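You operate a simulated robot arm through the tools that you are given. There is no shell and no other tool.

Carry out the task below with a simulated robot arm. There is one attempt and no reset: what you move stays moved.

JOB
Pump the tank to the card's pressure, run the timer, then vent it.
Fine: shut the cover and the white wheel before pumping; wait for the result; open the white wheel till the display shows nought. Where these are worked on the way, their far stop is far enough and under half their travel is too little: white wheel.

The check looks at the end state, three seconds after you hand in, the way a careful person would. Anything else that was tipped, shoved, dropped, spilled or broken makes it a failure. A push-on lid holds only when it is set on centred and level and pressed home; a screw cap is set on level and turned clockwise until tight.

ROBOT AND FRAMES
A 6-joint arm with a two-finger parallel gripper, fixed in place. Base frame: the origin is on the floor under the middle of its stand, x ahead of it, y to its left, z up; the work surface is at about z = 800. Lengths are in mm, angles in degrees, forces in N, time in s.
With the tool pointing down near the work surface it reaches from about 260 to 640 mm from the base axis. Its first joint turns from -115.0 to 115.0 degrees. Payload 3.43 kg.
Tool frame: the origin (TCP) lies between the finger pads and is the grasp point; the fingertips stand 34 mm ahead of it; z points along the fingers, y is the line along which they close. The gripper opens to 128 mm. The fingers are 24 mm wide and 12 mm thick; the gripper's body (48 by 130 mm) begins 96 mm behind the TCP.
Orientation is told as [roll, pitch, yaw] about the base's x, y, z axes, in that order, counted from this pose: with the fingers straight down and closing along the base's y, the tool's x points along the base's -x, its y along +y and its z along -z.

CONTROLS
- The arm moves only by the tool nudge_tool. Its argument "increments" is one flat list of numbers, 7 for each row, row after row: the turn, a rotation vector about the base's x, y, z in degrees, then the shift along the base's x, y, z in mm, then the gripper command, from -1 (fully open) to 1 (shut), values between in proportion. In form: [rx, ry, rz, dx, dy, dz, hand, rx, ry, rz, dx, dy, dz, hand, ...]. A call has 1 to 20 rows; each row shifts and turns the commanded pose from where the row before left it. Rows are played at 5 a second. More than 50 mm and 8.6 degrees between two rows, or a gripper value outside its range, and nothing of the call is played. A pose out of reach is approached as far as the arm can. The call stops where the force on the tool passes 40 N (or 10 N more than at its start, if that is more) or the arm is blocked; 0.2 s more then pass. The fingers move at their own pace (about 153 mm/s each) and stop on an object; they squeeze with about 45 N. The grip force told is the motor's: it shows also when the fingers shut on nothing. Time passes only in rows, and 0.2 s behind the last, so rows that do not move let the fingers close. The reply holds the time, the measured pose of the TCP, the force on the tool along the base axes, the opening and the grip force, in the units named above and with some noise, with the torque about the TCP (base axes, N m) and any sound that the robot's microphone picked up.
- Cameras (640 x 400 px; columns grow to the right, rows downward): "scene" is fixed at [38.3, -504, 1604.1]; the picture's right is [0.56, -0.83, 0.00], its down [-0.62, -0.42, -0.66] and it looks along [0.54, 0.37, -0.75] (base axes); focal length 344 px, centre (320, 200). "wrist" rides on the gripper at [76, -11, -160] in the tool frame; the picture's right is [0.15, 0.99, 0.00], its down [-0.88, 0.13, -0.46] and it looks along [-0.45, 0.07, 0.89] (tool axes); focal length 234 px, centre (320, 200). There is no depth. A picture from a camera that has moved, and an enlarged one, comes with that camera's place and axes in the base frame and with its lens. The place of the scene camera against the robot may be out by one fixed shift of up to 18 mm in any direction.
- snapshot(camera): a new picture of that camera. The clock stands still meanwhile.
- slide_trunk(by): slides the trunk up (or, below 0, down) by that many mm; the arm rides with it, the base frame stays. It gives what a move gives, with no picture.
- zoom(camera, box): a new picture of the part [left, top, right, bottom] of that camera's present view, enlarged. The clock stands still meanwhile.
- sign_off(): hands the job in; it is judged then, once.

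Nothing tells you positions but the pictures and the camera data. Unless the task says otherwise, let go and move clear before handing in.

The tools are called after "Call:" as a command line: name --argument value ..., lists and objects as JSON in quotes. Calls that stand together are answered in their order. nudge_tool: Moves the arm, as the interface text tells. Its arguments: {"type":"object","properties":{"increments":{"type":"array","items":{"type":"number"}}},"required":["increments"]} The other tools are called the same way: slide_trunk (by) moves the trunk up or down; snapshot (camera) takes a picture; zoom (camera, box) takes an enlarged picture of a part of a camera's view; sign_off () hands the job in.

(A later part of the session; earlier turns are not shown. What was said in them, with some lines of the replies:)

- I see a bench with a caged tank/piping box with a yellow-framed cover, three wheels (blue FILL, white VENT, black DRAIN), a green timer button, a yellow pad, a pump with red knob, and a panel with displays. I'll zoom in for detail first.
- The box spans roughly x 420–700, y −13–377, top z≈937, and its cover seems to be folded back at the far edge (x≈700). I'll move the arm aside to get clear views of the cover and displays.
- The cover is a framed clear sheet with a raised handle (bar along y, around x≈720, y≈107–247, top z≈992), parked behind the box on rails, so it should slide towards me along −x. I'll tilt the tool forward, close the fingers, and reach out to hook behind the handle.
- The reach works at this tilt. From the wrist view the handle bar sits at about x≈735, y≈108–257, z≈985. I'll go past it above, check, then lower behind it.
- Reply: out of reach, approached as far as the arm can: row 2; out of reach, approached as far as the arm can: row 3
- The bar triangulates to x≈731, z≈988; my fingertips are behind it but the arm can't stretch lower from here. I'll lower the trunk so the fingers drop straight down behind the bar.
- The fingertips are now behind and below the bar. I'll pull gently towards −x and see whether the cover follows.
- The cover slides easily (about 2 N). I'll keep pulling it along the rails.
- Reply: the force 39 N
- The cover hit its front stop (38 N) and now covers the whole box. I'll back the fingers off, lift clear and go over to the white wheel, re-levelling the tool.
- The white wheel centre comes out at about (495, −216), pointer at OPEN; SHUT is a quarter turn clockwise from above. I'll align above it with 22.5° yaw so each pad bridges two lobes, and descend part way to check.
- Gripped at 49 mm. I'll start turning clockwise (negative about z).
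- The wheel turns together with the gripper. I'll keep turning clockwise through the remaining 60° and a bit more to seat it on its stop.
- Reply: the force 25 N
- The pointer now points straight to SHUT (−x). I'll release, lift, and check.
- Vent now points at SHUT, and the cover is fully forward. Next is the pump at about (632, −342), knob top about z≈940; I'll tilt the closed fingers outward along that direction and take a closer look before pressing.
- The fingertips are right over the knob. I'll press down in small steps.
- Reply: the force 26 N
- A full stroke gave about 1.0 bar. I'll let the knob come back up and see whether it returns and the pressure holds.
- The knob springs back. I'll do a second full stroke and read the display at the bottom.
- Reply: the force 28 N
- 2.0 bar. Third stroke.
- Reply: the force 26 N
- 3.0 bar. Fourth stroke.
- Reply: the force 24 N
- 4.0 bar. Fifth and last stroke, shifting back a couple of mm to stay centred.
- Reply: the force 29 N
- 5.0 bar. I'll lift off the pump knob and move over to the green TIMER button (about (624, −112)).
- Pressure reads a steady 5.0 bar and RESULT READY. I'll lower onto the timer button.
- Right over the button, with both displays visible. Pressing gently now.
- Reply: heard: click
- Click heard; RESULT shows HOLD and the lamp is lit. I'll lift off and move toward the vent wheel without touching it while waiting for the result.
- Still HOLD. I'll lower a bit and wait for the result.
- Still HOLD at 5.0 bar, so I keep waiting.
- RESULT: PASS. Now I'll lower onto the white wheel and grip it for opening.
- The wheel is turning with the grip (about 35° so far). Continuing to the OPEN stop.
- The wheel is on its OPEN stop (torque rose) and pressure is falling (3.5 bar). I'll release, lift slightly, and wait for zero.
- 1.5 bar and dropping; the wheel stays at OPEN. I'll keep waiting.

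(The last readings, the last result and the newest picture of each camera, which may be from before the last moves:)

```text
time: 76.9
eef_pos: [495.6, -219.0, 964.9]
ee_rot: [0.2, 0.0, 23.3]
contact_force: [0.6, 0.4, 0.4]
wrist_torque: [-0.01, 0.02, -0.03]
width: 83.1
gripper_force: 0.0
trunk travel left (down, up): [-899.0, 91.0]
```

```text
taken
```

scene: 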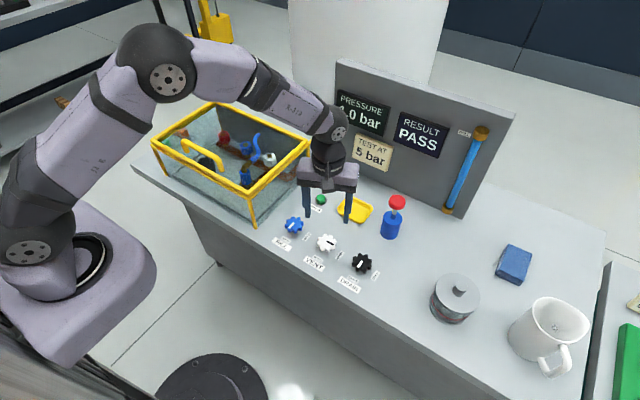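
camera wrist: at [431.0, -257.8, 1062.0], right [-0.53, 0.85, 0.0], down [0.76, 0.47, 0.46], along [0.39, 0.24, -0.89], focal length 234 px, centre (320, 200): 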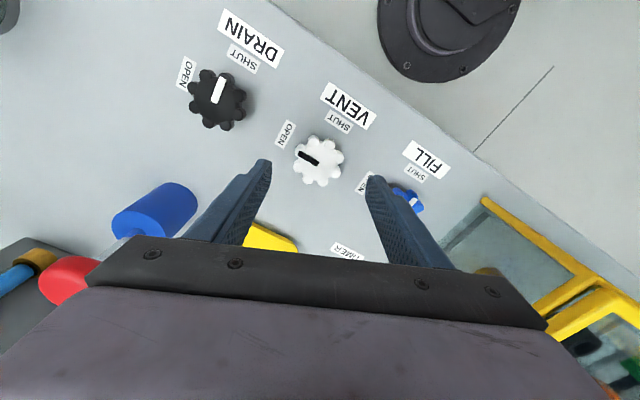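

Call:
nudge_tool --increments '[0, 0, 0, -25, 0, 20, -0.3, 0, 0, 0, -30, 0, 20, -0.3, 0, 0, 0, -30, 0, 20, -0.3, 0, 0, 0, -30, 0, 20, -0.3, 0, 0, 0, -25, -10, 20, -0.3, 0, 0, 0, 0, 0, 0, -0.3, 0, 0, 0, 0, 0, 0, -0.3, 0, 0, 0, 0, 0, 0, -0.3, 0, 0, 0, 0, 0, 0, -0.3]'

Call:
snapshot --camera "scene"

Call:
zoom --camera "scene" --box '[260, 60, 480, 220]'

Call:
snapshot --camera "wrist"

```text
time: 78.9
eef_pos: [355.5, -229.2, 1064.6]
ee_rot: [0.1, -0.1, 23.4]
contact_force: [0.7, 1.1, 0.8]
wrist_torque: [0.03, 0.0, 0.01]
width: 83.5
gripper_force: 0.1
trunk travel left (down, up): [-899.0, 91.0]
```

```text
taken
```

scene: 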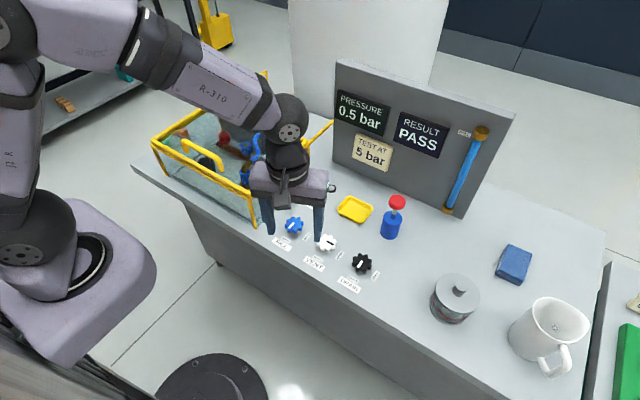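

```text
2.50 times, centred on (370, 140) of scene
camera zoom: at [38.3, -504.0, 1604.1], right [0.56, -0.83, 0.0], down [-0.62, -0.42, -0.66], along [0.54, 0.37, -0.75], focal length 859 px, centre (195, 350)
```

zoom: 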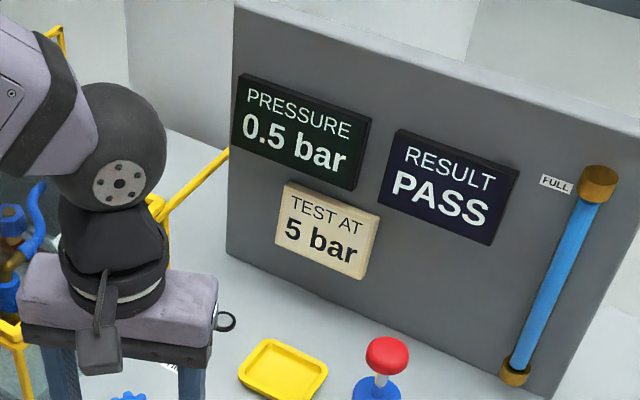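

```text
taken
camera wrist: at [292.9, -269.6, 1223.6], right [-0.53, 0.85, 0.0], down [0.76, 0.47, 0.46], along [0.39, 0.24, -0.89], focal length 234 px, centre (320, 200)
```

wrist: 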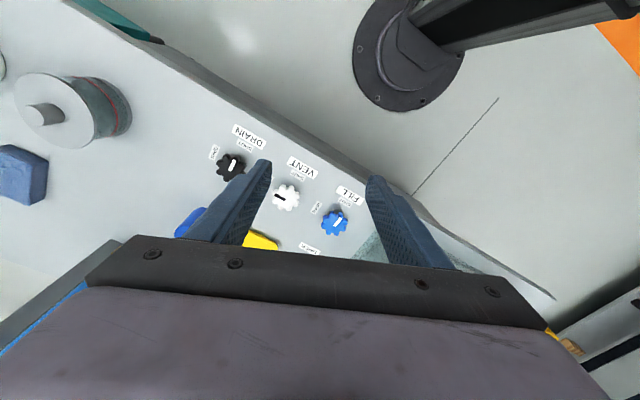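

0.5 bar and still falling. I'll wait further until it reads 0.0.

Call:
nudge_tool --increments '[0, 0, 0, 0, 0, 0, -0.3, 0, 0, 0, 0, 0, 0, -0.3, 0, 0, 0, 0, 0, 0, -0.3, 0, 0, 0, 0, 0, 0, -0.3, 0, 0, 0, 0, 0, 0, -0.3, 0, 0, 0, 0, 0, 0, -0.3, 0, 0, 0, 0, 0, 0, -0.3, 0, 0, 0, 0, 0, 0, -0.3, 0, 0, 0, 0, 0, 0, -0.3, 0, 0, 0, 0, 0, 0, -0.3, 0, 0, 0, 0, 0, 0, -0.3, 0, 0, 0, 0, 0, 0, -0.3, 0, 0, 0, 0, 0, 0, -0.3, 0, 0, 0, 0, 0, 0, -0.3, 0, 0, 0, 0, 0, 0, -0.3, 0, 0, 0, 0, 0, 0, -0.3, 0, 0, 0, 0, 0, 0, -0.3, 0, 0, 0, 0, 0, 0, -0.3, 0, 0, 0, 0, 0, 0, -0.3, 0, 0, 0, 0, 0, 0, -0.3]'

Call:
zoom --camera "scene" --box '[260, 60, 480, 220]'

```text
time: 83.1
eef_pos: [357.0, -229.6, 1064.5]
ee_rot: [0.0, 0.0, 23.4]
contact_force: [0.4, -0.6, 0.1]
wrist_torque: [0.03, 0.01, 0.01]
width: 82.9
gripper_force: 0.0
trunk travel left (down, up): [-899.0, 91.0]
```

```text
2.50 times, centred on (370, 140) of scene
camera zoom: at [38.3, -504.0, 1604.1], right [0.56, -0.83, 0.0], down [-0.62, -0.42, -0.66], along [0.54, 0.37, -0.75], focal length 859 px, centre (195, 350)
```

zoom: 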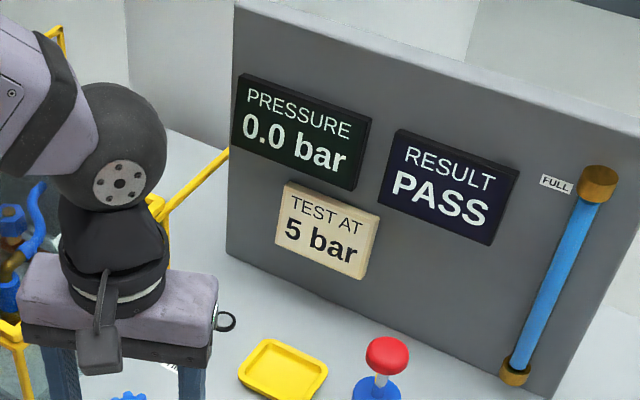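

Display shows 0.0 bar, RESULT PASS. A last check of the wheels, cover, and surroundings.

Call:
zoom --camera "wrist" --box '[190, 110, 390, 260]'

Call:
snapshot --camera "scene"

```text
2.67 times, centred on (290, 185) of wrist
camera zoom: at [293.1, -269.5, 1223.6], right [-0.53, 0.85, 0.0], down [0.76, 0.47, 0.46], along [0.39, 0.24, -0.89], focal length 624 px, centre (400, 240)
```

zoom: 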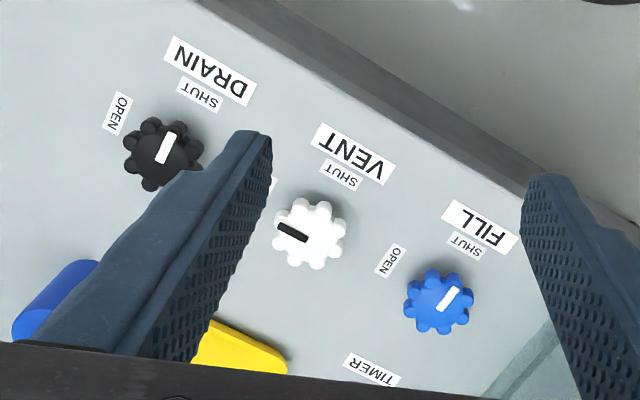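

```text
taken
```

scene: 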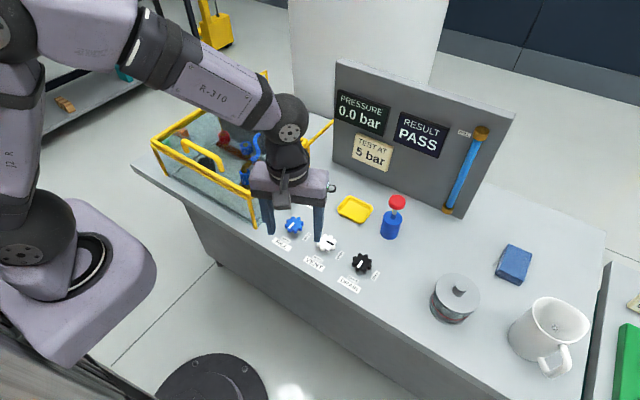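

The cover is shut, FILL and DRAIN are still at SHUT, VENT is fully open, the display reads 0.0 bar with PASS, and nothing else has moved. The arm is clear, so I'm handing in.

Call:
sign_off

```text
The job is handed in.
```

The pressure test is done and handed in, and the result was PASS. The hand-in gave no verdict back, so I only have my own last look at the end state.

- **Before pumping:** I slid the cover to its front stop and turned the white VENT wheel to SHUT.
- **Pumping:** five full strokes brought the display to 5.0 bar, matching the card.
- **Timer:** I pressed the button and heard a click. The result display showed HOLD, then PASS, with the pressure still at 5.0 bar.
- **Venting:** I opened the white wheel to its far stop and waited until the display read 0.0 bar.

At hand-in the cover was still shut and FILL and DRAIN were still at SHUT. The arm was clear, and I saw nothing else moved or tipped.
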